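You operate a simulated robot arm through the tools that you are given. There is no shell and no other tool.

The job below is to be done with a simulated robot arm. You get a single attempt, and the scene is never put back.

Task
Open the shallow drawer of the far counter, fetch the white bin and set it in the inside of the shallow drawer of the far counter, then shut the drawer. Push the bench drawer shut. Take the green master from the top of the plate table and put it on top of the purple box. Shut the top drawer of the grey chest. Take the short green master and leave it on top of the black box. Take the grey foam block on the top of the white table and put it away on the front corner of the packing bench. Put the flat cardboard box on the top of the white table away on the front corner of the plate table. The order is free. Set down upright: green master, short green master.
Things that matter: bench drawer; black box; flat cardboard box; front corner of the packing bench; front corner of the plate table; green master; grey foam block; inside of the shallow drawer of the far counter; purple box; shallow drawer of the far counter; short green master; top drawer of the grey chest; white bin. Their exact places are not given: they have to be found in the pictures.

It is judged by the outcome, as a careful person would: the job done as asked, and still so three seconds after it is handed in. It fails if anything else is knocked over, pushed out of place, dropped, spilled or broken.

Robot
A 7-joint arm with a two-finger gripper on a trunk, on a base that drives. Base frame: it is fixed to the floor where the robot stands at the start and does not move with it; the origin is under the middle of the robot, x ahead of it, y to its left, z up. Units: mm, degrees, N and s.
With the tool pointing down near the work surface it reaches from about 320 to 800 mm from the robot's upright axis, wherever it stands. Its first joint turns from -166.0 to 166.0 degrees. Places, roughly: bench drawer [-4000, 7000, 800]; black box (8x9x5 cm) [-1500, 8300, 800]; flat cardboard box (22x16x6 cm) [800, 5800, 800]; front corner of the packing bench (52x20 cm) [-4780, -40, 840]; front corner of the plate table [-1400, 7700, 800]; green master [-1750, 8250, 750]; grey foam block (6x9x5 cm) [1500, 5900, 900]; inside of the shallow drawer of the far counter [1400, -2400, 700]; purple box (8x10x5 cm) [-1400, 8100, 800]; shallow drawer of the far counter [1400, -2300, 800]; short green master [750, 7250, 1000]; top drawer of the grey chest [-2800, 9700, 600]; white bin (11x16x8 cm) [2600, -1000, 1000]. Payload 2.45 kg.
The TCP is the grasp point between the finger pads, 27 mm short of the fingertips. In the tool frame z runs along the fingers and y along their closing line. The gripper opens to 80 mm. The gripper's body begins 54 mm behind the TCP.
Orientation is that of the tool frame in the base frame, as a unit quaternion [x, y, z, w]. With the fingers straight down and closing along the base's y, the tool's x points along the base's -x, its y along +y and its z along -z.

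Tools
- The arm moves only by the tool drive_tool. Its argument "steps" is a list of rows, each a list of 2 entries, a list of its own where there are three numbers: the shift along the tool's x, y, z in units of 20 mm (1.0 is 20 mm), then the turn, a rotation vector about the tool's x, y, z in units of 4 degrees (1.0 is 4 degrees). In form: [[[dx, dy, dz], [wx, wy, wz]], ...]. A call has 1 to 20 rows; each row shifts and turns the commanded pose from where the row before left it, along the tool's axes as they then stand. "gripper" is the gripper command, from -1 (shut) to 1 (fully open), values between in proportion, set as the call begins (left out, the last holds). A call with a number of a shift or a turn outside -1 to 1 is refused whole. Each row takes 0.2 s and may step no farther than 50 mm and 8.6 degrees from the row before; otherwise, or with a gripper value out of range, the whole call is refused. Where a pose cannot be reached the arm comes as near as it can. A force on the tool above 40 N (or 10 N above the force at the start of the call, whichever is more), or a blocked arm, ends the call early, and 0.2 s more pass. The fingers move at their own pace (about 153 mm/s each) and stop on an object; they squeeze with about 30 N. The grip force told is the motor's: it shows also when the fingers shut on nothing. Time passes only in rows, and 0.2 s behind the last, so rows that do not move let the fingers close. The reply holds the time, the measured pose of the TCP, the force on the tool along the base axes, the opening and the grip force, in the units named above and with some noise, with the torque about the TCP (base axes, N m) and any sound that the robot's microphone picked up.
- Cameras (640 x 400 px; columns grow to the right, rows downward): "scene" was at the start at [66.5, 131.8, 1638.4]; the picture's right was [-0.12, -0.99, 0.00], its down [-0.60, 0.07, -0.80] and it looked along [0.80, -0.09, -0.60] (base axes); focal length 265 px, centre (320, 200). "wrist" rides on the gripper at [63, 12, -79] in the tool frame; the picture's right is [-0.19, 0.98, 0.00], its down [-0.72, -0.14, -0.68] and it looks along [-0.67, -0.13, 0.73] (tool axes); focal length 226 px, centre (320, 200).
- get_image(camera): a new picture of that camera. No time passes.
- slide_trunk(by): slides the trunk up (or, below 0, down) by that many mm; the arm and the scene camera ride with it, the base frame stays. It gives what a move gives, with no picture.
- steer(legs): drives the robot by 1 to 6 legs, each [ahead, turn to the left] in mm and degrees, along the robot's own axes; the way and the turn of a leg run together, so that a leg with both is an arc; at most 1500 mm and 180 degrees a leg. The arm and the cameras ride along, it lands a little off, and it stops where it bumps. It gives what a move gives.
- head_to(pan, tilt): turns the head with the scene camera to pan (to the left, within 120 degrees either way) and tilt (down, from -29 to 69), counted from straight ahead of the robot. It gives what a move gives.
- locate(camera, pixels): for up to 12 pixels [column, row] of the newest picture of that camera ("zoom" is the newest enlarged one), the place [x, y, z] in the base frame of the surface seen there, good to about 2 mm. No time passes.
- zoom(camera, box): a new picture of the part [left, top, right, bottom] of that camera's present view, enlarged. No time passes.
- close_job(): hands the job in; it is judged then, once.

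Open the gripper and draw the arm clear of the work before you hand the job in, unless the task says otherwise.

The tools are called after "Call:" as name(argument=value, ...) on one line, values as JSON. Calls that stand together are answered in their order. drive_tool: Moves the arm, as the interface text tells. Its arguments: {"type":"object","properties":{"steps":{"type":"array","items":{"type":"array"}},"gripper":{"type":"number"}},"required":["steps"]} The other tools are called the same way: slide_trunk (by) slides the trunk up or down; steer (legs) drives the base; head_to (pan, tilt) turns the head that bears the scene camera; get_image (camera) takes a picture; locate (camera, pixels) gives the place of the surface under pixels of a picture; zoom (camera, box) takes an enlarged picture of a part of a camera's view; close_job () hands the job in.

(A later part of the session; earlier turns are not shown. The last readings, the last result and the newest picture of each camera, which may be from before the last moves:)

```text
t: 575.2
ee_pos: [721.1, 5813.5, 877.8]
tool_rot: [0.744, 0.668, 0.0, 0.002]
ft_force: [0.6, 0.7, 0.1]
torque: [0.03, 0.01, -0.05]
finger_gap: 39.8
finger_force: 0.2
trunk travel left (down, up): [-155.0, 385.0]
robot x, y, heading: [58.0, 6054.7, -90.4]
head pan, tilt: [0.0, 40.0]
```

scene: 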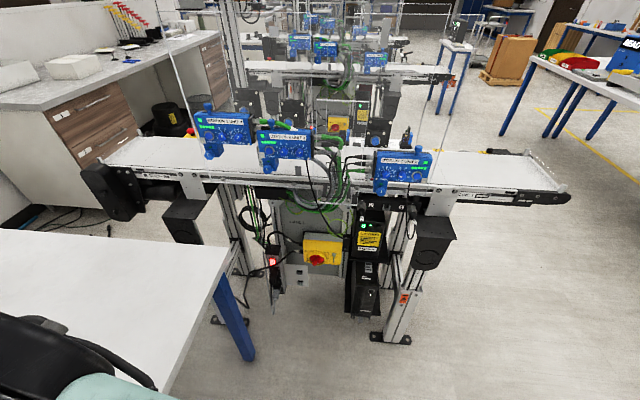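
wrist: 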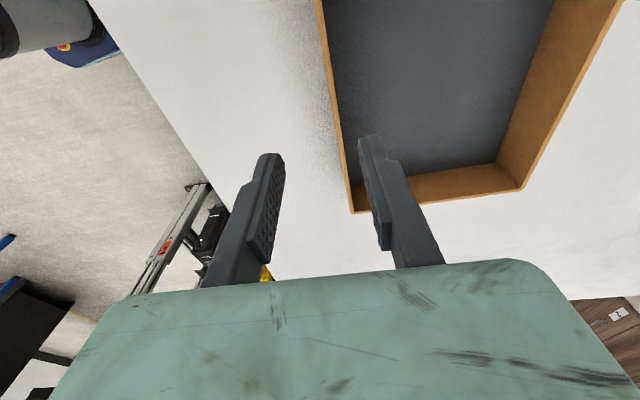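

Call:
drive_tool(steps=[[[0, 0, 0.1], [0, 0, 0]]])

Call:
drive_tool(steps=[[[0, 0, 0.1], [0, 0, 0]]])

Call:
drive_tool(steps=[[[0, 0, 0.1], [0, 0, 0]]])

```text
t: 575.6
ee_pos: [720.7, 5813.2, 875.3]
tool_rot: [0.743, 0.669, 0.0, 0.001]
ft_force: [-0.5, 0.5, 0.7]
torque: [0.0, 0.01, -0.03]
finger_gap: 39.8
finger_force: 0.0
trunk travel left (down, up): [-155.0, 385.0]
robot x, y, heading: [58.5, 6054.9, -90.4]
head pan, tilt: [0.0, 40.0]
```

```text
t: 576.0
ee_pos: [721.7, 5814.4, 873.0]
tool_rot: [0.744, 0.668, 0.0, 0.002]
ft_force: [1.1, 1.0, 3.2]
torque: [0.03, -0.1, -0.02]
finger_gap: 39.3
finger_force: 0.1
trunk travel left (down, up): [-155.0, 385.0]
robot x, y, heading: [53.3, 6054.9, -90.2]
head pan, tilt: [0.0, 40.0]
```

```text
t: 576.4
ee_pos: [722.9, 5812.1, 873.1]
tool_rot: [0.744, 0.669, 0.001, 0.003]
ft_force: [4.1, -0.5, 11.8]
torque: [0.01, -0.31, -0.04]
finger_gap: 37.7
finger_force: 0.2
trunk travel left (down, up): [-155.0, 385.0]
robot x, y, heading: [57.2, 6056.0, -90.4]
head pan, tilt: [0.0, 40.0]
```

The inner fingertip touches the tray's floor at TCP z≈873. I'll back up 2.5 mm, close, and lift in tiny steps watching the hold.

Call:
drive_tool(steps=[[[0, 0, -0.18], [0, 0, 0]], [[0, 0, 0], [0, 0, 0]]])

Call:
drive_tool(steps=[[[0, 0, 0], [0, 0, 0]], [[0, 0, 0], [0, 0, 0]], [[0, 0, 0], [0, 0, 0]]], gripper=-1)

Call:
drive_tool(steps=[[[0, 0, -0.1], [0, 0, 0]], [[0, 0, -0.1], [0, 0, 0]]])

Call:
drive_tool(steps=[[[0, 0, -0.1], [0, 0, 0]], [[0, 0, -0.1], [0, 0, 0]]])

Call:
get_image(camera="wrist")

```text
t: 577.0
ee_pos: [720.3, 5813.2, 874.4]
tool_rot: [0.744, 0.668, -0.001, -0.001]
ft_force: [-0.1, -0.3, 0.2]
torque: [-0.01, 0.0, -0.01]
finger_gap: 40.0
finger_force: 0.0
trunk travel left (down, up): [-155.0, 385.0]
robot x, y, heading: [54.7, 6056.4, -90.4]
head pan, tilt: [0.0, 40.0]
```

```text
t: 577.8
ee_pos: [721.9, 5813.1, 874.2]
tool_rot: [0.744, 0.668, -0.001, 0.0]
ft_force: [0.6, 0.0, 0.3]
torque: [0.04, 0.08, -0.02]
finger_gap: 6.0
finger_force: 30.3
trunk travel left (down, up): [-155.0, 385.0]
robot x, y, heading: [56.9, 6056.6, -90.7]
head pan, tilt: [0.0, 40.0]
```

```text
t: 578.4
ee_pos: [722.9, 5812.4, 879.1]
tool_rot: [0.744, 0.669, 0.001, 0.002]
ft_force: [-0.4, -0.3, -1.8]
torque: [-0.01, 0.13, 0.01]
finger_gap: 5.7
finger_force: 29.7
trunk travel left (down, up): [-155.0, 385.0]
robot x, y, heading: [57.0, 6055.2, -90.3]
head pan, tilt: [0.0, 40.0]
```

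```text
t: 579.0
ee_pos: [722.0, 5813.3, 883.1]
tool_rot: [0.744, 0.668, -0.001, 0.001]
ft_force: [-0.2, 0.0, -1.2]
torque: [-0.01, 0.1, 0.03]
finger_gap: 5.9
finger_force: 29.9
trunk travel left (down, up): [-155.0, 385.0]
robot x, y, heading: [59.5, 6055.6, -90.3]
head pan, tilt: [0.0, 40.0]
```

```text
taken
```

wrist: 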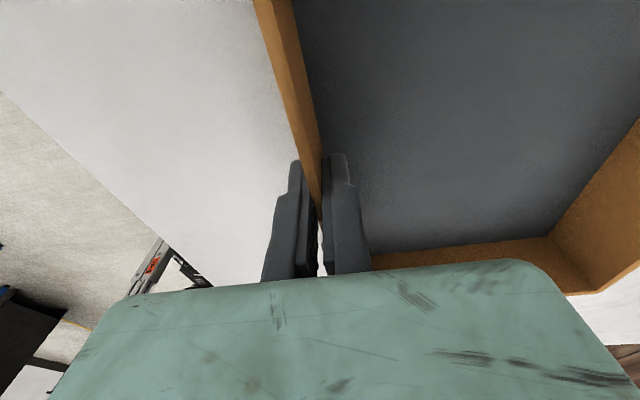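

The tray lifts with the wall held (gap 5.9, load ≈ −1.3 N, torque 0.1). I'll go on slowly and check again.

Call:
drive_tool(steps=[[[0, 0, -0.15], [0, 0, 0]], [[0, 0, -0.15], [0, 0, 0]], [[0, 0, -0.2], [0, 0, 0]], [[0, 0, -0.2], [0, 0, 0]], [[0, 0, -0.2], [0, 0, 0]], [[0, 0, -0.2], [0, 0, 0]], [[0, 0, -0.2], [0, 0, 0]], [[0, 0, -0.2], [0, 0, 0]], [[0, 0, -0.2], [0, 0, 0]], [[0, 0, -0.2], [0, 0, 0]]])

Call:
get_image(camera="wrist")

Call:
drive_tool(steps=[[[0, 0, -0.2], [0, 0, 0]], [[0, 0, -0.3], [0, 0, 0]], [[0, 0, -0.3], [0, 0, 0]], [[0, 0, -0.3], [0, 0, 0]], [[0, 0, -0.3], [0, 0, 0]], [[0, 0, -0.3], [0, 0, 0]], [[0, 0, -0.3], [0, 0, 0]], [[0, 0, -0.3], [0, 0, 0]], [[0, 0, -0.3], [0, 0, 0]], [[0, 0, -0.3], [0, 0, 0]]])

Call:
get_image(camera="scene")

```text
t: 581.2
ee_pos: [723.0, 5813.4, 921.0]
tool_rot: [0.744, 0.668, 0.001, 0.001]
ft_force: [-0.6, 0.0, -1.7]
torque: [0.02, 0.15, 0.01]
finger_gap: 5.9
finger_force: 29.9
trunk travel left (down, up): [-155.0, 385.0]
robot x, y, heading: [58.1, 6052.9, -90.3]
head pan, tilt: [0.0, 40.0]
```

```text
taken
```

wrist: 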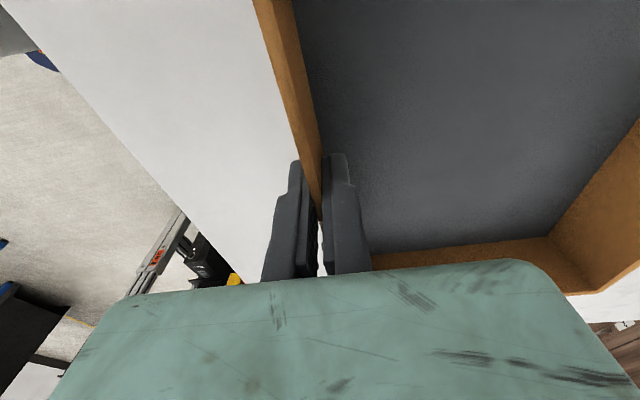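

```text
t: 583.4
ee_pos: [722.1, 5813.6, 977.1]
tool_rot: [0.744, 0.668, -0.001, 0.0]
ft_force: [-0.2, -0.3, -1.0]
torque: [0.04, 0.1, -0.01]
finger_gap: 6.0
finger_force: 30.2
trunk travel left (down, up): [-155.0, 385.0]
robot x, y, heading: [57.1, 6056.5, -90.5]
head pan, tilt: [0.0, 40.0]
```

```text
taken
```

scene: 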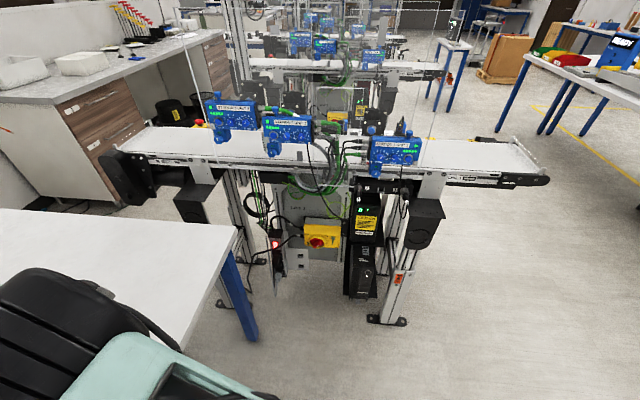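

The tray is held level. I'll raise the trunk and draw the tray in toward the robot over the lane.

Call:
slide_trunk(by=180)

Call:
drive_tool(steps=[[[0, -0.4, 0], [0, 0, 0]], [[0, -0.6, 0], [0, 0, 0]], [[0, -0.7, 0], [0, 0, 0]], [[0, -0.7, 0], [0, 0, 0]], [[0, -0.7, 0], [0, 0, 0]], [[0, -0.7, 0], [0, 0, 0]], [[0, -0.7, 0], [0, 0, 0]], [[0, -0.7, 0], [0, 0, 0]], [[0, -0.7, 0], [0, 0, 0]], [[0, -0.7, 0], [0, 0, 0]], [[0, -0.7, 0], [0, 0, 0]], [[0, -0.7, 0], [0, 0, 0]], [[0, -0.7, 0], [0, 0, 0]], [[0, -0.7, 0], [0, 0, 0]], [[0, -0.7, 0], [0, 0, 0]], [[0, -0.6, 0], [0, 0, 0]], [[0, -0.4, 0], [0, 0, 0]], [[0, -0.2, 0], [0, 0, 0]]])

Call:
get_image(camera="wrist")

```text
t: 585.4
ee_pos: [720.9, 5812.7, 1158.4]
tool_rot: [0.744, 0.668, -0.002, 0.001]
ft_force: [0.8, 0.1, -2.6]
torque: [0.05, 0.14, 0.02]
finger_gap: 6.0
finger_force: 30.2
trunk travel left (down, up): [-335.0, 205.0]
robot x, y, heading: [58.2, 6053.6, -90.1]
head pan, tilt: [0.0, 40.0]
```

```text
t: 589.2
ee_pos: [496.1, 5838.1, 1158.2]
tool_rot: [0.744, 0.668, 0.0, 0.001]
ft_force: [0.1, 0.0, -1.9]
torque: [-0.03, 0.16, 0.06]
finger_gap: 5.9
finger_force: 30.1
trunk travel left (down, up): [-335.0, 205.0]
robot x, y, heading: [60.7, 6056.4, -90.3]
head pan, tilt: [0.0, 40.0]
```

```text
taken
```

wrist: 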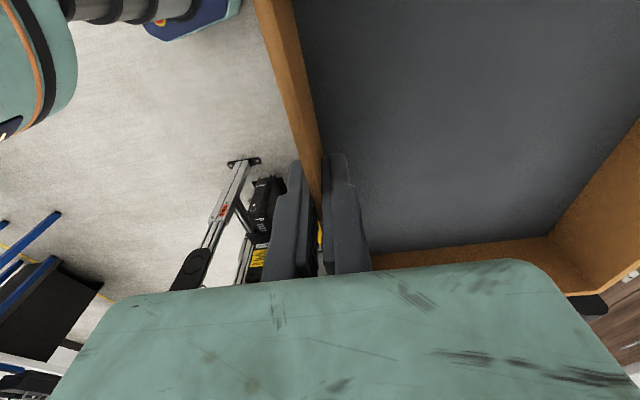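

Tray is drawn in (r≈487). I'll turn left to −34°, reverse in front of the plate table, and turn to face +x with the table on my left.

Call:
steer(legs=[[0, 56.3]])

Call:
steer(legs=[[-836, 0], [-836, 0]])

Call:
head_to(pan=80, tilt=40)

Call:
get_image(camera="scene")

```text
t: 592.2
ee_pos: [479.1, 6306.2, 1158.3]
tool_rot: [0.336, 0.942, 0.001, 0.001]
ft_force: [-0.9, 0.4, -1.3]
torque: [-0.1, 0.03, 0.01]
finger_gap: 6.0
finger_force: 30.0
trunk travel left (down, up): [-335.0, 205.0]
robot x, y, heading: [57.7, 6055.1, -33.4]
head pan, tilt: [0.0, 40.0]
```

```text
t: 600.7
ee_pos: [-905.7, 7220.6, 1159.1]
tool_rot: [0.34, 0.941, 0.0, 0.001]
ft_force: [-0.4, 0.1, -2.3]
torque: [-0.08, 0.06, -0.05]
finger_gap: 5.9
finger_force: 29.2
trunk travel left (down, up): [-335.0, 205.0]
robot x, y, heading: [-1328.6, 6977.8, -33.6]
head pan, tilt: [0.0, 40.0]
```

```text
t: 602.2
ee_pos: [-906.9, 7220.2, 1158.4]
tool_rot: [0.34, 0.94, 0.0, 0.002]
ft_force: [-0.1, -0.6, -2.1]
torque: [-0.11, 0.1, -0.06]
finger_gap: 6.1
finger_force: 30.4
trunk travel left (down, up): [-335.0, 205.0]
robot x, y, heading: [-1330.0, 6975.3, -33.6]
head pan, tilt: [80.0, 40.0]
```

```text
taken
```

scene: 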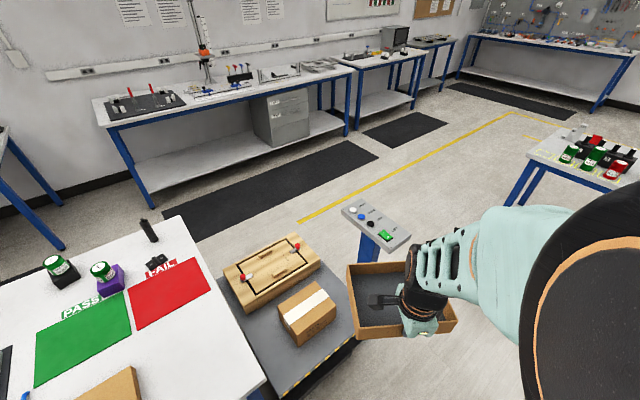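

The tray is held and both masters stand. I'll finish turning to −6.5° and then measure the plate table's front corner area.

Call:
steer(legs=[[0, 27]])

Call:
head_to(pan=90, tilt=55)

Call:
get_image(camera="scene")

Call:
get_image(camera="wrist")

```text
t: 604.0
ee_pos: [-1063.2, 7383.7, 1158.2]
tool_rot: [0.112, 0.994, 0.0, 0.001]
ft_force: [0.2, 0.1, -1.5]
torque: [-0.12, 0.02, -0.05]
finger_gap: 5.7
finger_force: 29.9
trunk travel left (down, up): [-335.0, 205.0]
robot x, y, heading: [-1329.6, 6972.8, -6.8]
head pan, tilt: [80.0, 40.0]
```

```text
t: 604.8
ee_pos: [-1062.7, 7384.6, 1159.2]
tool_rot: [0.112, 0.994, 0.0, 0.002]
ft_force: [0.2, -0.3, -1.1]
torque: [-0.1, 0.01, 0.02]
finger_gap: 5.9
finger_force: 29.8
trunk travel left (down, up): [-335.0, 205.0]
robot x, y, heading: [-1329.3, 6974.6, -6.8]
head pan, tilt: [90.0, 55.0]
```

```text
taken
```

scene: 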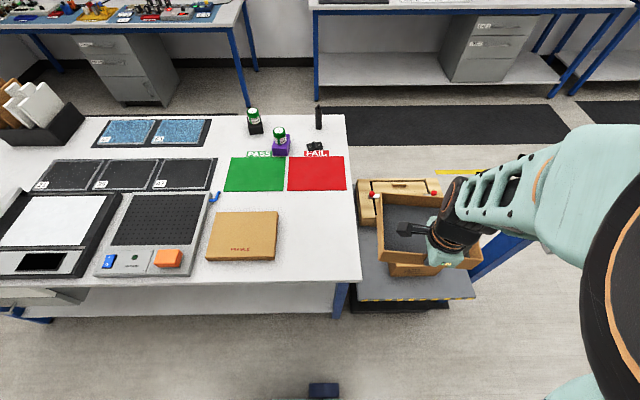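

```text
taken
```

wrist: 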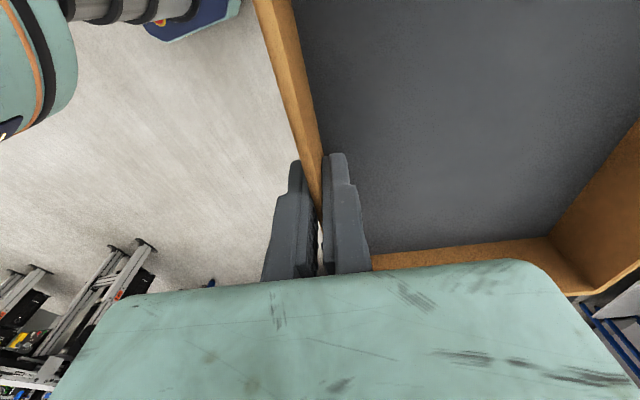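

The free front corner lies between the brown carton (right edge px ≈278), the red sheet (front edge row ≈190) and the table edges (px ≈358, row ≈280). I'll measure these.

Call:
zoom(camera="scene", box=[200, 170, 380, 300])

Call:
locate(camera="scene", pixels=[[278, 212], [275, 260], [290, 189], [345, 189], [358, 276], [354, 200], [285, 280], [320, 235], [300, 265], [340, 265], [276, 240], [330, 279]])

```text
3.08 times, centred on (290, 235) of scene
```

zoom: 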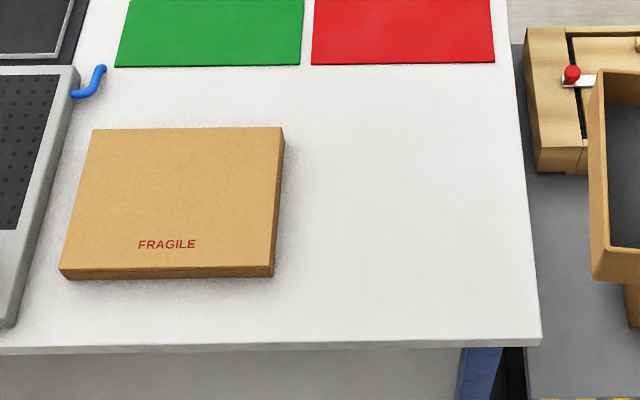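

```text
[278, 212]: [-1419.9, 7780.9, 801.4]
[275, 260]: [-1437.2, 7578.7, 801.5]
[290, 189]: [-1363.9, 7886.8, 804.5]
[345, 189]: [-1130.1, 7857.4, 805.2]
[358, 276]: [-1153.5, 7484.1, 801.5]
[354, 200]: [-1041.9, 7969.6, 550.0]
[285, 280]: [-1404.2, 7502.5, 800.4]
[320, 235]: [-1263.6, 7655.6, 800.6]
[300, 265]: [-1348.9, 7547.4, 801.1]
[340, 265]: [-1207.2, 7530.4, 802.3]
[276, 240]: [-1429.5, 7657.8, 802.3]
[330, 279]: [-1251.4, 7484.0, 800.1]
```

Free area: x −1420…−1140, y 7490…7860, surface z≈801. I'll reverse 180 mm to keep the wrist within its range, then bring the tray over (centre about (-1290,7660)) aligned with the table.

Call:
steer(legs=[[-180, 0]])

```text
t: 606.3
ee_pos: [-1241.3, 7406.8, 1158.0]
tool_rot: [0.113, 0.994, 0.0, 0.0]
ft_force: [0.0, 0.4, -2.1]
torque: [-0.11, -0.01, -0.02]
finger_gap: 6.0
finger_force: 30.1
trunk travel left (down, up): [-335.0, 205.0]
robot x, y, heading: [-1507.9, 6996.9, -7.1]
head pan, tilt: [90.0, 55.0]
```

Now I rotate the tray 6.5° and move it over the free corner area slowly.

Call:
drive_tool(steps=[[[0, 0, 0], [0, 0, -0.4]], [[0, 0, 0], [0, 0, -0.4]], [[0, 0, 0], [0, 0, -0.4]], [[0, 0, 0], [0, 0, -0.4]], [[0.322, 0.7, 0], [0, 0, 0]], [[0.322, 0.7, 0], [0, 0, 0]], [[0.322, 0.7, 0], [0, 0, 0]], [[0.322, 0.7, 0], [0, 0, 0]], [[0.322, 0.7, 0], [0, 0, 0]], [[0.322, 0.7, 0], [0, 0, 0]], [[0.322, 0.7, 0], [0, 0, 0]], [[0.322, 0.7, 0], [0, 0, 0]], [[0.322, 0.7, 0], [0, 0, 0]], [[0.322, 0.7, 0], [0, 0, 0]], [[0.322, 0.7, 0], [0, 0, 0]], [[0.322, 0.7, 0], [0, 0, 0]], [[0, 0, 0], [0, 0, 0]]])

Call:
get_image(camera="scene")

Call:
get_image(camera="wrist")

```text
t: 609.9
ee_pos: [-1297.2, 7582.1, 1157.8]
tool_rot: [0.058, 0.998, 0.001, 0.0]
ft_force: [-1.4, -0.1, -1.7]
torque: [-0.1, 0.02, 0.01]
finger_gap: 6.1
finger_force: 30.2
trunk travel left (down, up): [-335.0, 205.0]
robot x, y, heading: [-1508.3, 6997.9, -7.0]
head pan, tilt: [90.0, 55.0]
```

```text
taken
```

scene: 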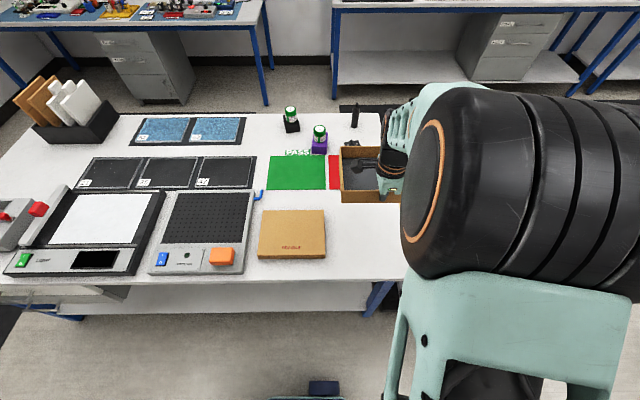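

```text
taken
```

wrist: 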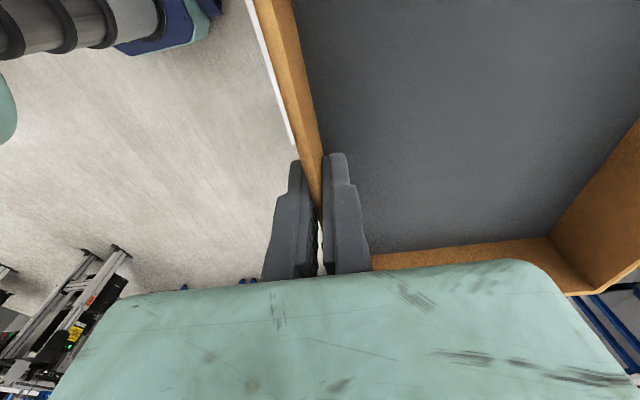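

The tray hangs above the corner area. I'll lower it with the trunk and then with small arm steps.

Call:
slide_trunk(by=-200)

Call:
slide_trunk(by=-80)

Call:
get_image(camera="scene")

Call:
zoom(camera="scene", box=[230, 150, 430, 290])

```text
t: 612.0
ee_pos: [-1297.7, 7582.1, 959.5]
tool_rot: [0.058, 0.998, 0.0, 0.001]
ft_force: [-0.7, -0.4, -1.5]
torque: [-0.16, 0.0, -0.01]
finger_gap: 5.9
finger_force: 30.6
trunk travel left (down, up): [-135.0, 405.0]
robot x, y, heading: [-1510.0, 6998.3, -7.0]
head pan, tilt: [90.0, 55.0]
```

```text
t: 613.2
ee_pos: [-1296.7, 7582.7, 878.4]
tool_rot: [0.057, 0.998, 0.0, 0.0]
ft_force: [0.2, 0.4, -1.2]
torque: [-0.07, 0.02, 0.0]
finger_gap: 5.9
finger_force: 30.1
trunk travel left (down, up): [-55.0, 485.0]
robot x, y, heading: [-1508.7, 6997.3, -7.1]
head pan, tilt: [90.0, 55.0]
```

```text
taken
```

scene: 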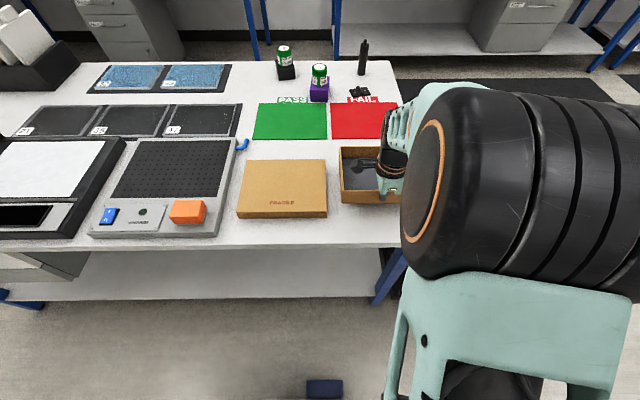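

```text
2.86 times, centred on (330, 220) of scene
```

zoom: 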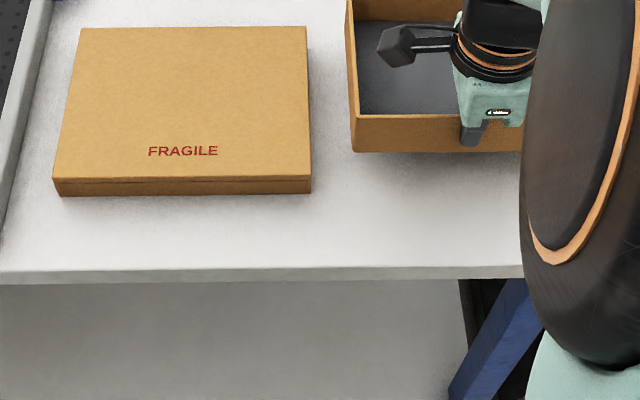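

There's clear space to the FRAGILE carton. I'll lower the last 35 mm slowly until contact.

Call:
drive_tool(steps=[[[0, 0, 0.4], [0, 0, 0]], [[0, 0, 0.4], [0, 0, 0]], [[0, 0, 0.4], [0, 0, 0]], [[0, 0, 0.3], [0, 0, 0]], [[0, 0, 0.2], [0, 0, 0]]])

Call:
drive_tool(steps=[[[0, 0, 0.1], [0, 0, 0]]])

Call:
drive_tool(steps=[[[0, 0, 0.1], [0, 0, 0]]])

Call:
drive_tool(steps=[[[0, 0, 0.1], [0, 0, 0]]])

```text
t: 614.4
ee_pos: [-1296.9, 7583.1, 844.5]
tool_rot: [0.059, 0.998, 0.001, 0.001]
ft_force: [-0.1, -0.6, -1.9]
torque: [-0.1, 0.01, 0.0]
finger_gap: 6.0
finger_force: 30.4
trunk travel left (down, up): [-55.0, 485.0]
robot x, y, heading: [-1510.3, 6998.4, -6.9]
head pan, tilt: [90.0, 55.0]
```

```text
t: 614.8
ee_pos: [-1296.6, 7582.7, 841.8]
tool_rot: [0.059, 0.998, 0.001, 0.001]
ft_force: [0.9, 0.4, -2.3]
torque: [-0.13, 0.01, -0.01]
finger_gap: 6.2
finger_force: 30.1
trunk travel left (down, up): [-55.0, 485.0]
robot x, y, heading: [-1505.8, 7000.0, -7.0]
head pan, tilt: [90.0, 55.0]
```

```text
t: 615.2
ee_pos: [-1294.5, 7581.8, 841.0]
tool_rot: [0.059, 0.998, 0.001, 0.001]
ft_force: [0.1, 0.3, -2.6]
torque: [-0.14, 0.04, -0.03]
finger_gap: 5.9
finger_force: 30.1
trunk travel left (down, up): [-55.0, 485.0]
robot x, y, heading: [-1507.9, 6997.8, -7.0]
head pan, tilt: [90.0, 55.0]
```

```text
t: 615.6
ee_pos: [-1295.5, 7583.5, 837.2]
tool_rot: [0.059, 0.998, 0.001, 0.002]
ft_force: [-0.2, 0.7, 0.7]
torque: [-0.17, -0.16, 0.03]
finger_gap: 6.3
finger_force: 29.8
trunk travel left (down, up): [-55.0, 485.0]
robot x, y, heading: [-1511.6, 6995.8, -6.9]
head pan, tilt: [90.0, 55.0]
```

The tray begins to touch (force +0.7). One more small step, then release.

Call:
drive_tool(steps=[[[0, 0, 0.08], [0, 0, 0]]])

Call:
drive_tool(steps=[[[0, 0, 0], [0, 0, 0]], [[0, 0, 0], [0, 0, 0]], [[0, 0, 0], [0, 0, 0]]], gripper=-0.3)

Call:
drive_tool(steps=[[[0, 0, -0.2], [0, 0, 0]], [[0, 0, -0.5], [0, 0, 0]], [[0, 0, -1], [0, 0, 0]], [[0, 0, -1], [0, 0, 0]], [[0, 0, -1], [0, 0, 0]], [[0, 0, -1], [0, 0, 0]]])

Call:
slide_trunk(by=280)

Call:
get_image(camera="wrist")

Call:
get_image(camera="scene")

```text
t: 616.0
ee_pos: [-1295.6, 7581.8, 839.4]
tool_rot: [0.059, 0.998, 0.001, 0.001]
ft_force: [-3.9, 0.3, 13.0]
torque: [-0.07, 0.23, 0.05]
finger_gap: 6.2
finger_force: 30.0
trunk travel left (down, up): [-55.0, 485.0]
robot x, y, heading: [-1512.9, 6992.5, -6.9]
head pan, tilt: [90.0, 55.0]
```

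```text
t: 616.8
ee_pos: [-1295.0, 7582.1, 835.7]
tool_rot: [0.059, 0.998, 0.0, 0.0]
ft_force: [0.4, 0.0, -0.1]
torque: [-0.01, -0.04, -0.03]
finger_gap: 28.1
finger_force: 0.0
trunk travel left (down, up): [-55.0, 485.0]
robot x, y, heading: [-1505.7, 6993.7, -7.1]
head pan, tilt: [90.0, 55.0]
```

```text
t: 618.2
ee_pos: [-1296.5, 7580.5, 929.7]
tool_rot: [0.059, 0.998, 0.001, 0.0]
ft_force: [-0.4, 0.4, 1.2]
torque: [-0.01, 0.0, 0.0]
finger_gap: 28.0
finger_force: 0.0
trunk travel left (down, up): [-55.0, 485.0]
robot x, y, heading: [-1508.4, 6997.6, -7.3]
head pan, tilt: [90.0, 55.0]
```

```text
t: 621.0
ee_pos: [-1296.0, 7581.7, 1209.0]
tool_rot: [0.059, 0.998, -0.001, 0.001]
ft_force: [0.4, -0.2, 0.2]
torque: [0.03, 0.01, 0.01]
finger_gap: 28.3
finger_force: 0.0
trunk travel left (down, up): [-335.0, 205.0]
robot x, y, heading: [-1509.7, 6996.8, -7.0]
head pan, tilt: [90.0, 55.0]
```

```text
taken
```

wrist: 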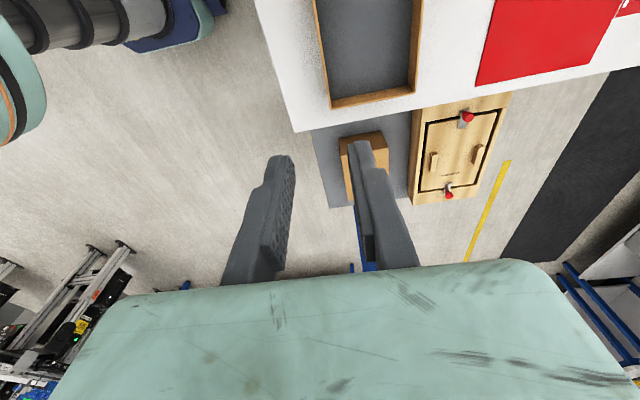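

```text
taken
```

scene: 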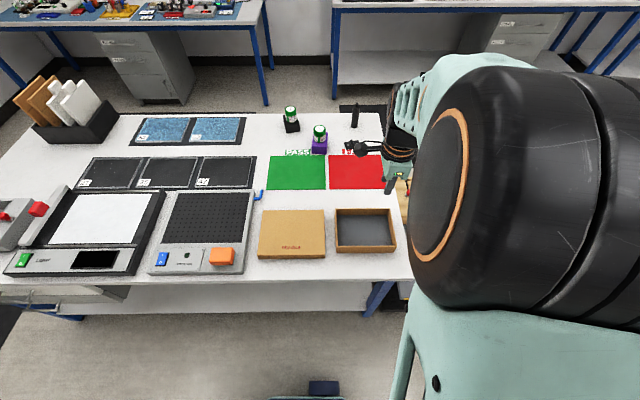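

The tray stands neatly in the front corner, clear of the carton. Now the grey foam block: I'll bring the arm to the front first (high, over free space).

Call:
drive_tool(steps=[[[-0.645, -0.97, 0], [0, 0, 0]], [[-0.645, -0.97, 0], [0, 0, 0]], [[-0.645, -0.97, 0], [0, 0, 0]], [[-0.645, -0.97, 0], [0, 0, 0]], [[-0.645, -0.97, 0], [0, 0, 0]], [[-0.645, -0.97, 0], [0, 0, 0]], [[-0.645, -0.97, 0], [0, 0, 0]], [[-0.645, -0.97, 0], [0, 0, 0]], [[-0.645, -0.97, 0], [0, 0, 0]], [[-0.645, -0.97, 0], [0, 0, 0]], [[-0.645, -0.97, 0], [0, 0, 0]], [[-0.645, -0.97, 0], [0, 0, 0]], [[-0.645, -0.97, 0], [0, 0, 0]], [[-0.645, -0.97, 0], [0, 0, 0]], [[-0.645, -0.97, 0], [0, 0, 0]], [[-0.645, -0.97, 0], [0, 0, 0]]], gripper=1)

Call:
drive_tool(steps=[[[-0.645, -0.97, 0], [0, 0, 0]], [[-0.645, -0.97, 0], [0, 0, 0]], [[-0.645, -0.97, 0], [0, 0, 0]], [[-0.645, -0.97, 0], [0, 0, 0]], [[-0.645, -0.97, 0], [0, 0, 0]], [[-0.645, -0.97, 0], [0, 0, 0]], [[-0.645, -0.97, 0], [0, 0, 0]], [[-0.645, -0.97, 0], [0, 0, 0]], [[-0.645, -0.97, 0], [0, 0, 0]], [[-0.645, -0.97, 0], [0, 0, 0]], [[-0.645, -0.97, 0], [0, 0, 0]], [[-0.645, -0.97, 0], [0, 0, 0]], [[-0.645, -0.97, 0], [0, 0, 0]], [[-0.645, -0.97, 0], [0, 0, 0]], [[-0.645, -0.97, 0], [0, 0, 0]]])

Call:
steer(legs=[[0, 1.6], [783, 0], [783, 0]])

Call:
head_to(pan=30, tilt=30)

Call:
get_image(camera="scene")

```text
t: 624.4
ee_pos: [-1127.6, 7248.4, 1207.9]
tool_rot: [0.058, 0.998, -0.001, -0.002]
ft_force: [0.3, -0.4, -0.2]
torque: [0.02, 0.0, 0.0]
finger_gap: 79.8
finger_force: 0.1
trunk travel left (down, up): [-335.0, 205.0]
robot x, y, heading: [-1504.0, 6999.1, -7.4]
head pan, tilt: [90.0, 55.0]
```

```text
t: 627.6
ee_pos: [-968.8, 6937.2, 1210.8]
tool_rot: [0.058, 0.998, 0.0, -0.001]
ft_force: [-0.2, 1.5, -0.5]
torque: [-0.01, -0.02, 0.03]
finger_gap: 80.1
finger_force: 0.0
trunk travel left (down, up): [-335.0, 205.0]
robot x, y, heading: [-1507.5, 6995.6, -6.9]
head pan, tilt: [90.0, 55.0]
```

```text
t: 636.1
ee_pos: [601.3, 6796.5, 1209.8]
tool_rot: [0.047, 0.999, 0.0, 0.0]
ft_force: [0.2, 0.0, -0.9]
torque: [-0.02, 0.01, -0.01]
finger_gap: 80.1
finger_force: 0.0
trunk travel left (down, up): [-335.0, 205.0]
robot x, y, heading: [61.3, 6842.0, -5.8]
head pan, tilt: [90.0, 55.0]
```

```text
t: 637.4
ee_pos: [600.3, 6796.0, 1210.6]
tool_rot: [0.046, 0.999, 0.0, 0.002]
ft_force: [-0.7, -0.5, 0.6]
torque: [0.01, -0.01, 0.0]
finger_gap: 80.0
finger_force: 0.0
trunk travel left (down, up): [-335.0, 205.0]
robot x, y, heading: [57.7, 6844.2, -5.8]
head pan, tilt: [30.0, 30.0]
```

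```text
taken
```

scene: 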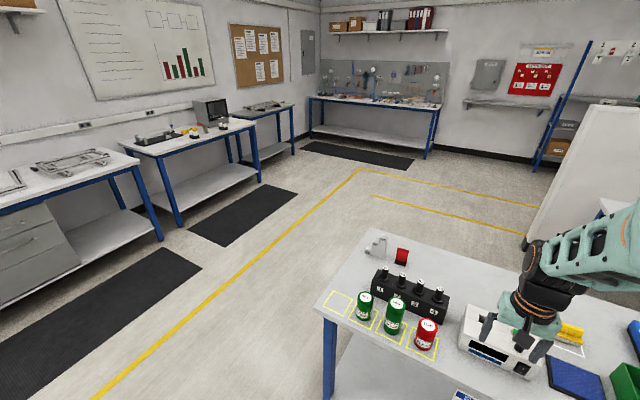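

The way north along the bottle table is free. I'll go up the lane, round the table's north end to (1700,7900), and then look into the pocket behind it.

Call:
steer(legs=[[0, 90.1], [1005, 0], [0, -82.5], [775, 0], [775, 0]])

Call:
head_to(pan=-85, tilt=30)

Call:
get_image(camera="scene")

Call:
locate(camera="scene", pixels=[[100, 250], [200, 200], [250, 250], [300, 200], [320, 150], [350, 250], [400, 200], [150, 200], [200, 300], [380, 170], [300, 300], [450, 200]])

```text
t: 657.6
ee_pos: [2255.7, 7914.6, 1210.2]
tool_rot: [-0.019, 1.0, 0.0, 0.0]
ft_force: [0.3, 0.9, -0.2]
torque: [0.06, 0.01, 0.0]
finger_gap: 80.2
finger_force: 0.0
trunk travel left (down, up): [-335.0, 205.0]
robot x, y, heading: [1716.8, 7889.4, 1.6]
head pan, tilt: [30.0, 30.0]
```

```text
t: 659.6
ee_pos: [2255.1, 7914.6, 1210.4]
tool_rot: [-0.019, 1.0, 0.0, 0.001]
ft_force: [1.3, 0.2, -0.8]
torque: [-0.01, -0.01, 0.0]
finger_gap: 80.0
finger_force: 0.0
trunk travel left (down, up): [-335.0, 205.0]
robot x, y, heading: [1712.7, 7897.0, 1.7]
head pan, tilt: [-85.0, 30.0]
```

```text
taken
```

scene: 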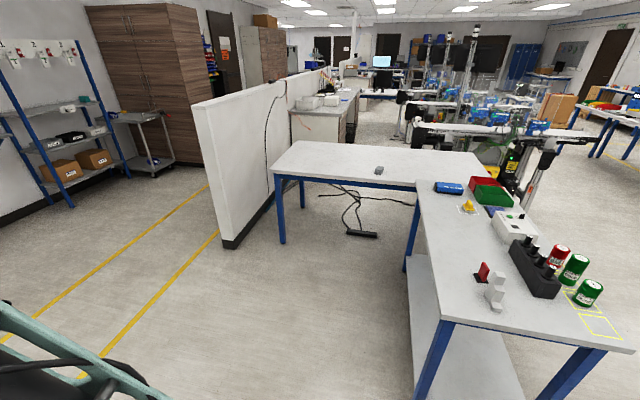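

```text
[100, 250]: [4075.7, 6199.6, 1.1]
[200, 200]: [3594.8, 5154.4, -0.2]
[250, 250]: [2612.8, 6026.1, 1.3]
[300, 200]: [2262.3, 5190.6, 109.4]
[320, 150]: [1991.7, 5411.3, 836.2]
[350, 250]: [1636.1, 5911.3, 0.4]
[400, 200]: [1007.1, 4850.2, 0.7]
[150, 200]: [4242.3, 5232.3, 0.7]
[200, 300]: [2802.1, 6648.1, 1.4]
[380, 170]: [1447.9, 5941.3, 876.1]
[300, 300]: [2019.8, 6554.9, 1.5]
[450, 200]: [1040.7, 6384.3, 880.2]
```

The grey block is at (379,170) near the white table's north edge; the pocket is wide. A power strip lies on the floor at (362,234), so I'll measure it and stop short of it.

Call:
locate(camera="scene", pixels=[[362, 234], [348, 232], [375, 236], [340, 195], [378, 168], [373, 171], [384, 171], [405, 270], [440, 320], [282, 240], [222, 240], [272, 177]])

Call:
zoom(camera="scene", box=[330, 145, 430, 205])

```text
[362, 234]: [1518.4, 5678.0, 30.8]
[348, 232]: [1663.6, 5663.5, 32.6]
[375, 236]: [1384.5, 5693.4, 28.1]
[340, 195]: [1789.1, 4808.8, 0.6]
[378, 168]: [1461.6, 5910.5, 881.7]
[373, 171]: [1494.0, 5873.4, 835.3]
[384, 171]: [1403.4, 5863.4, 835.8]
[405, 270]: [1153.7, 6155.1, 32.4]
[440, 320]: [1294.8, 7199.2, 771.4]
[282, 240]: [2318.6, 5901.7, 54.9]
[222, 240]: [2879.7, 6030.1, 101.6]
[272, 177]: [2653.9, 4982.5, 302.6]
```

```text
6.40 times, centred on (380, 175) of scene
```

zoom: 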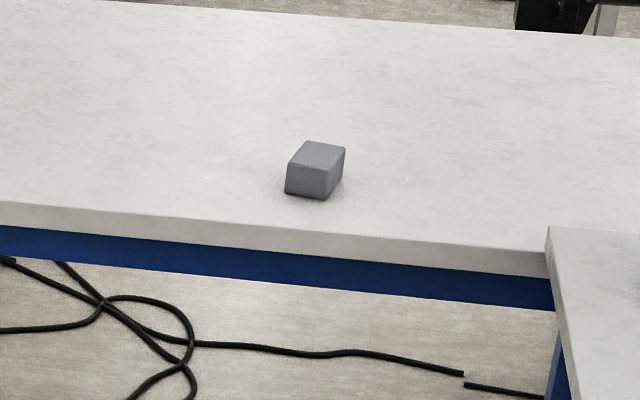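

The strip is well under the table (y≈5680), so there's room. I'll drive into the pocket facing the table.

Call:
steer(legs=[[0, -94.4], [1318, 0]])

Call:
head_to(pan=-15, tilt=50)

Call:
get_image(camera="scene")

Call:
get_image(camera="wrist")

```text
t: 670.2
ee_pos: [1657.1, 6033.7, 1211.3]
tool_rot: [0.717, 0.697, -0.001, 0.0]
ft_force: [-0.2, -0.2, -0.6]
torque: [0.0, 0.0, 0.01]
finger_gap: 79.9
finger_force: 0.2
trunk travel left (down, up): [-335.0, 205.0]
robot x, y, heading: [1668.5, 6576.1, -91.8]
head pan, tilt: [-85.0, 30.0]
```

```text
t: 671.6
ee_pos: [1658.0, 6033.6, 1210.9]
tool_rot: [0.717, 0.697, 0.0, 0.001]
ft_force: [-0.1, 0.3, -0.5]
torque: [0.03, 0.03, 0.03]
finger_gap: 80.2
finger_force: 0.0
trunk travel left (down, up): [-335.0, 205.0]
robot x, y, heading: [1666.5, 6577.6, -92.0]
head pan, tilt: [-15.0, 50.0]
```

```text
taken
```

scene: 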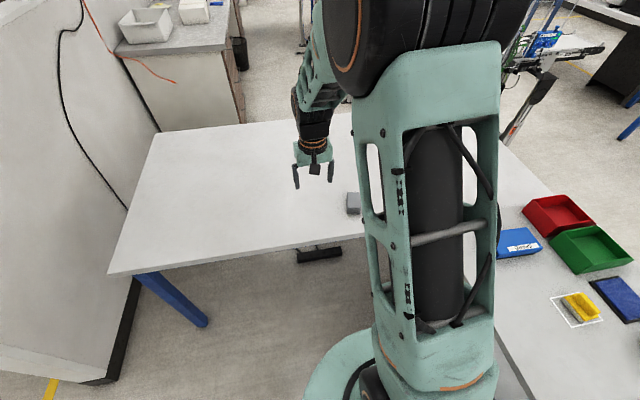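

```text
taken
```

wrist: 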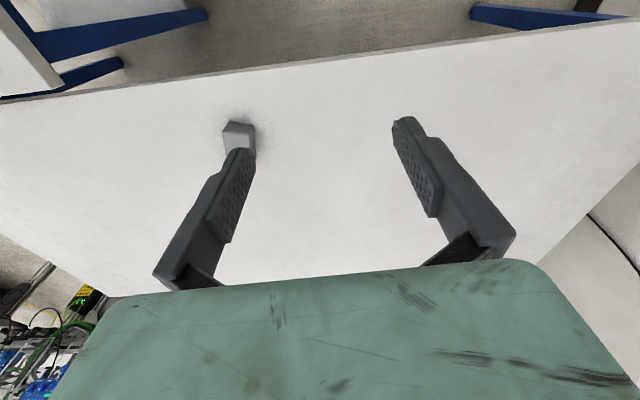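

The block shows at wrist (238,135). I'll move 160 mm toward it and look again.

Call:
drive_tool(steps=[[[0, -1, 0], [0, 0, 0]], [[0, -1, 0], [0, 0, 0]], [[0, -1, 0], [0, 0, 0]], [[0, -1, 0], [0, 0, 0]], [[0, -1, 0], [0, 0, 0]], [[0, -1, 0], [0, 0, 0]], [[0, -1, 0], [0, 0, 0]], [[0, -1, 0], [0, 0, 0]]])

Call:
zoom(camera="wrist", box=[240, 60, 400, 200])

Call:
get_image(camera="wrist")

```text
t: 673.5
ee_pos: [1496.5, 6038.0, 1210.5]
tool_rot: [0.717, 0.697, 0.001, 0.001]
ft_force: [-0.2, 0.1, 0.8]
torque: [0.0, -0.02, 0.06]
finger_gap: 79.7
finger_force: 0.1
trunk travel left (down, up): [-335.0, 205.0]
robot x, y, heading: [1669.4, 6575.6, -91.9]
head pan, tilt: [-15.0, 50.0]
```

```text
2.86 times, centred on (320, 130) of wrist
```

zoom: 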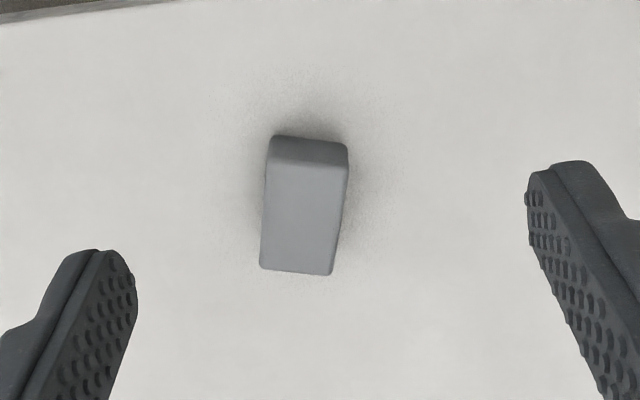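

```text
taken
```

wrist: 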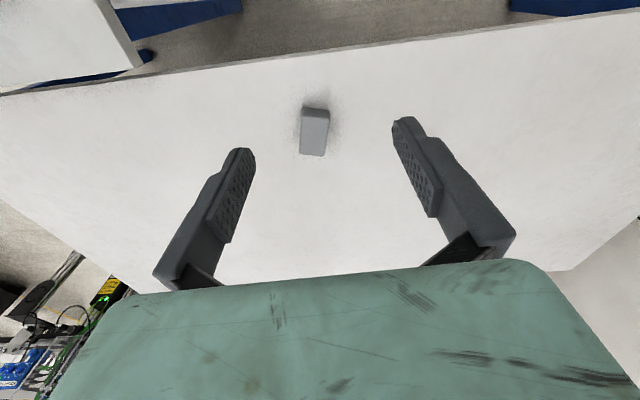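

The block's top face spans zoom (268,162)–(345,167) to (260,268)–(330,275). I'll locate its corners.

Call:
locate(camera="zoom", pixels=[[272, 163], [343, 168], [264, 265], [329, 272], [303, 217], [275, 140], [345, 150], [300, 150]])

```text
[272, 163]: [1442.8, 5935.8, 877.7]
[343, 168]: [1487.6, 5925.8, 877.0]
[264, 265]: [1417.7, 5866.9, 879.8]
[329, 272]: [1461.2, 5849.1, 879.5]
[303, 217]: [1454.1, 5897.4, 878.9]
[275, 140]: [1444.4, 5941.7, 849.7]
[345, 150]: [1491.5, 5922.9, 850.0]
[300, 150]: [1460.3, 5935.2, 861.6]
```

Block centre (1452,5894), top z≈879, turned so that its short side lies along −19°. I'll rotate the tool 17.5° and move above it, then lower.

Call:
drive_tool(steps=[[[0, 0, 0], [0, 0, 0.88]], [[0, 0, 0], [0, 0, 0.88]], [[0, 0, 0], [0, 0, 0.88]], [[0, 0, 0], [0, 0, 0.88]], [[0, 0, 0], [0, 0, 0.88]], [[-0.94, 0.03, 0], [0, 0, 0]], [[-0.94, 0.03, 0], [0, 0, 0]], [[-0.94, 0.03, 0], [0, 0, 0]], [[-0.94, 0.03, 0], [0, 0, 0]], [[-0.94, 0.03, 0], [0, 0, 0]], [[-0.94, 0.03, 0], [0, 0, 0]], [[-0.94, 0.03, 0], [0, 0, 0]], [[-0.94, 0.03, 0], [0, 0, 0]]], gripper=1)

Call:
slide_trunk(by=-220)

Call:
get_image(camera="wrist")

```text
t: 676.2
ee_pos: [1452.6, 5893.5, 1210.2]
tool_rot: [0.815, 0.579, 0.0, 0.001]
ft_force: [0.9, -0.2, 0.1]
torque: [0.01, 0.04, 0.03]
finger_gap: 79.8
finger_force: 0.0
trunk travel left (down, up): [-335.0, 205.0]
robot x, y, heading: [1671.0, 6572.6, -92.2]
head pan, tilt: [-15.0, 50.0]
```

```text
t: 678.6
ee_pos: [1452.5, 5894.2, 991.5]
tool_rot: [0.815, 0.58, 0.0, 0.001]
ft_force: [-0.1, -0.8, -0.2]
torque: [-0.03, 0.01, 0.0]
finger_gap: 79.9
finger_force: 0.1
trunk travel left (down, up): [-115.0, 425.0]
robot x, y, heading: [1669.9, 6573.2, -92.0]
head pan, tilt: [-15.0, 50.0]
```

```text
taken
```

wrist: 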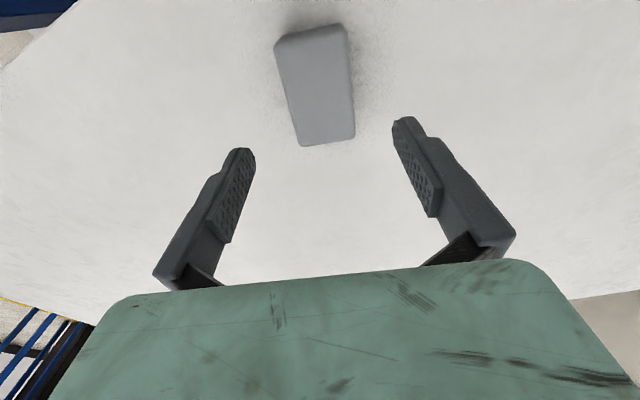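

The block is between the fingers. I'll refine its corners from this closer view.

Call:
locate(camera="wrist", pixels=[[280, 42], [343, 32], [303, 142], [352, 135], [316, 90]])

```text
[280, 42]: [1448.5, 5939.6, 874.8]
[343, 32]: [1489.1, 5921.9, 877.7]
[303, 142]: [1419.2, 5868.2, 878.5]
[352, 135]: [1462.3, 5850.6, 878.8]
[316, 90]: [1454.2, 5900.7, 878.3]
```

Its short side is at −22.6°, so I'll turn 3.5° more, descend to z≈867 and close on the foam.

Call:
drive_tool(steps=[[[0, 0.1, 0.5], [0, 0, 0.9]], [[0, 0, 1], [0, 0, 0]], [[0, 0, 1], [0, 0, 0]], [[0, 0, 1], [0, 0, 0]], [[0, 0, 1], [0, 0, 0]], [[0, 0, 1], [0, 0, 0]], [[0, 0, 0.7], [0, 0, 0]]])

Call:
drive_tool(steps=[[[0, 0, 0], [0, 0, 0]], [[0, 0, 0], [0, 0, 0]], [[0, 0, 0], [0, 0, 0]], [[0, 0, 0], [0, 0, 0]]], gripper=-1)

Call:
get_image(camera="wrist")

```text
t: 680.2
ee_pos: [1452.7, 5893.1, 873.0]
tool_rot: [0.833, 0.554, -0.003, 0.002]
ft_force: [-0.9, 7.0, 34.9]
torque: [0.82, 0.55, -0.12]
finger_gap: 77.2
finger_force: 0.1
trunk travel left (down, up): [-115.0, 425.0]
robot x, y, heading: [1668.6, 6575.3, -91.9]
head pan, tilt: [-15.0, 50.0]
```

```text
t: 681.2
ee_pos: [1454.9, 5892.7, 866.1]
tool_rot: [0.833, 0.553, 0.0, 0.0]
ft_force: [-1.2, 1.2, -0.7]
torque: [-0.01, -0.03, -0.05]
finger_gap: 54.1
finger_force: 29.5
trunk travel left (down, up): [-115.0, 425.0]
robot x, y, heading: [1667.5, 6575.5, -91.9]
head pan, tilt: [-15.0, 50.0]
```

```text
taken
```

wrist: 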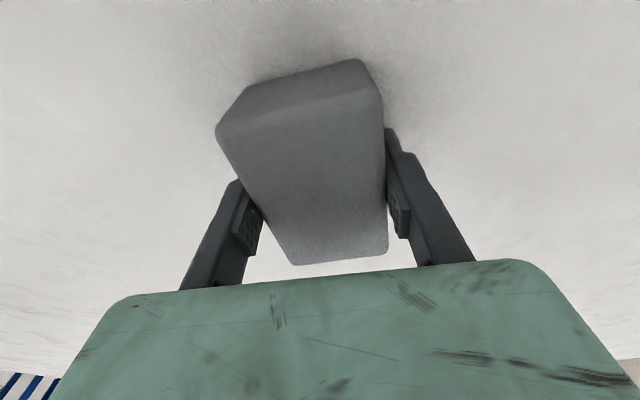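

The block is gripped (gap 54 mm). I'll lift it slowly and then raise the trunk.

Call:
drive_tool(steps=[[[0, 0, -0.2], [0, 0, 0]], [[0, 0, -0.3], [0, 0, 0]], [[0, 0, -0.5], [0, 0, 0]], [[0, 0, -0.6], [0, 0, 0]], [[0, 0, -0.7], [0, 0, 0]], [[0, 0, -0.7], [0, 0, 0]], [[0, 0, -0.7], [0, 0, 0]], [[0, 0, -0.7], [0, 0, 0]]])

Call:
get_image(camera="wrist")

Call:
slide_trunk(by=250)

```text
t: 683.0
ee_pos: [1454.8, 5893.5, 955.5]
tool_rot: [0.833, 0.553, 0.0, 0.001]
ft_force: [-0.1, -0.3, -1.1]
torque: [0.03, 0.01, 0.03]
finger_gap: 53.9
finger_force: 30.0
trunk travel left (down, up): [-115.0, 425.0]
robot x, y, heading: [1670.2, 6577.0, -92.0]
head pan, tilt: [-15.0, 50.0]
```

```text
taken
```

wrist: 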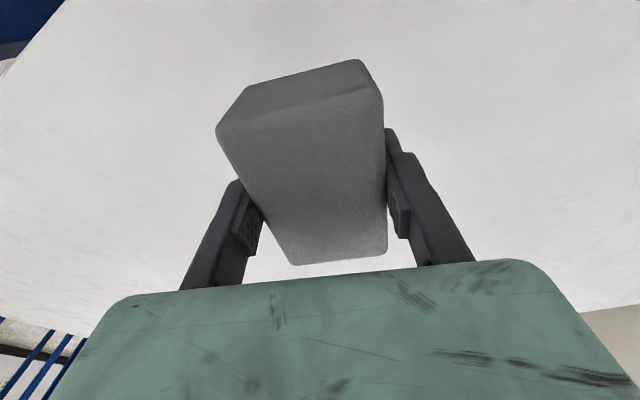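

```text
t: 685.6
ee_pos: [1454.6, 5893.4, 1204.7]
tool_rot: [0.833, 0.553, 0.0, 0.0]
ft_force: [0.5, -0.9, -0.2]
torque: [0.02, 0.01, 0.0]
finger_gap: 54.0
finger_force: 30.0
trunk travel left (down, up): [-365.0, 175.0]
robot x, y, heading: [1669.8, 6576.7, -91.9]
head pan, tilt: [-15.0, 50.0]
```

The block is held. I'll draw the arm in and start the long way back: reverse out of the pocket and go around the bottle table.

Call:
drive_tool(steps=[[[0.5, -0.05, 0], [0, 0, 0]], [[0.7, -0.067, 0], [0, 0, 0]], [[0.7, -0.067, 0], [0, 0, 0]], [[0.7, -0.067, 0], [0, 0, 0]], [[0.7, -0.067, 0], [0, 0, 0]], [[0.7, -0.067, 0], [0, 0, 0]], [[0.7, -0.067, 0], [0, 0, 0]], [[0.7, -0.067, 0], [0, 0, 0]], [[0.7, -0.067, 0], [0, 0, 0]], [[0.7, -0.067, 0], [0, 0, 0]], [[0.7, -0.067, 0], [0, 0, 0]], [[0.7, -0.067, 0], [0, 0, 0]], [[0.7, -0.067, 0], [0, 0, 0]], [[0.7, -0.067, 0], [0, 0, 0]], [[0.4, 0, 0], [0, 0, 0]]])

Call:
steer(legs=[[-1315, 0], [0, -86.5], [783, 0], [783, 0], [0, 83.4], [1000, 0]])

Call:
get_image(camera="wrist")

```text
t: 688.8
ee_pos: [1516.7, 6084.8, 1204.0]
tool_rot: [0.833, 0.553, 0.001, 0.0]
ft_force: [0.1, -0.3, -0.6]
torque: [0.0, 0.01, -0.04]
finger_gap: 53.9
finger_force: 29.9
trunk travel left (down, up): [-365.0, 175.0]
robot x, y, heading: [1668.5, 6575.3, -92.1]
head pan, tilt: [-15.0, 50.0]
```

```text
t: 715.1
ee_pos: [-121.0, 6336.9, 1205.0]
tool_rot: [0.846, 0.534, 0.0, 0.001]
ft_force: [0.0, 0.5, -0.6]
torque: [0.0, 0.0, -0.01]
finger_gap: 53.5
finger_force: 30.1
trunk travel left (down, up): [-365.0, 175.0]
robot x, y, heading: [56.8, 6821.4, -95.0]
head pan, tilt: [-15.0, 50.0]
```

```text
taken
```

wrist: 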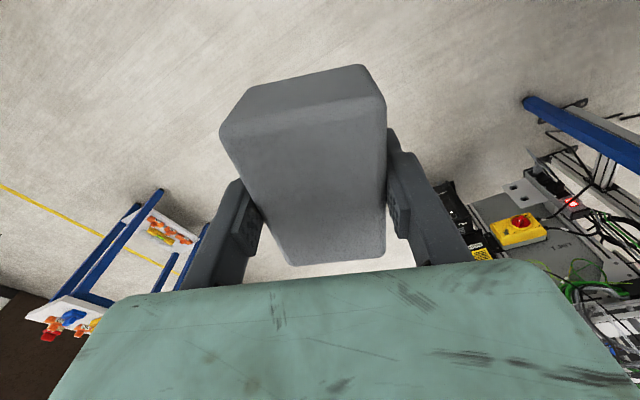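

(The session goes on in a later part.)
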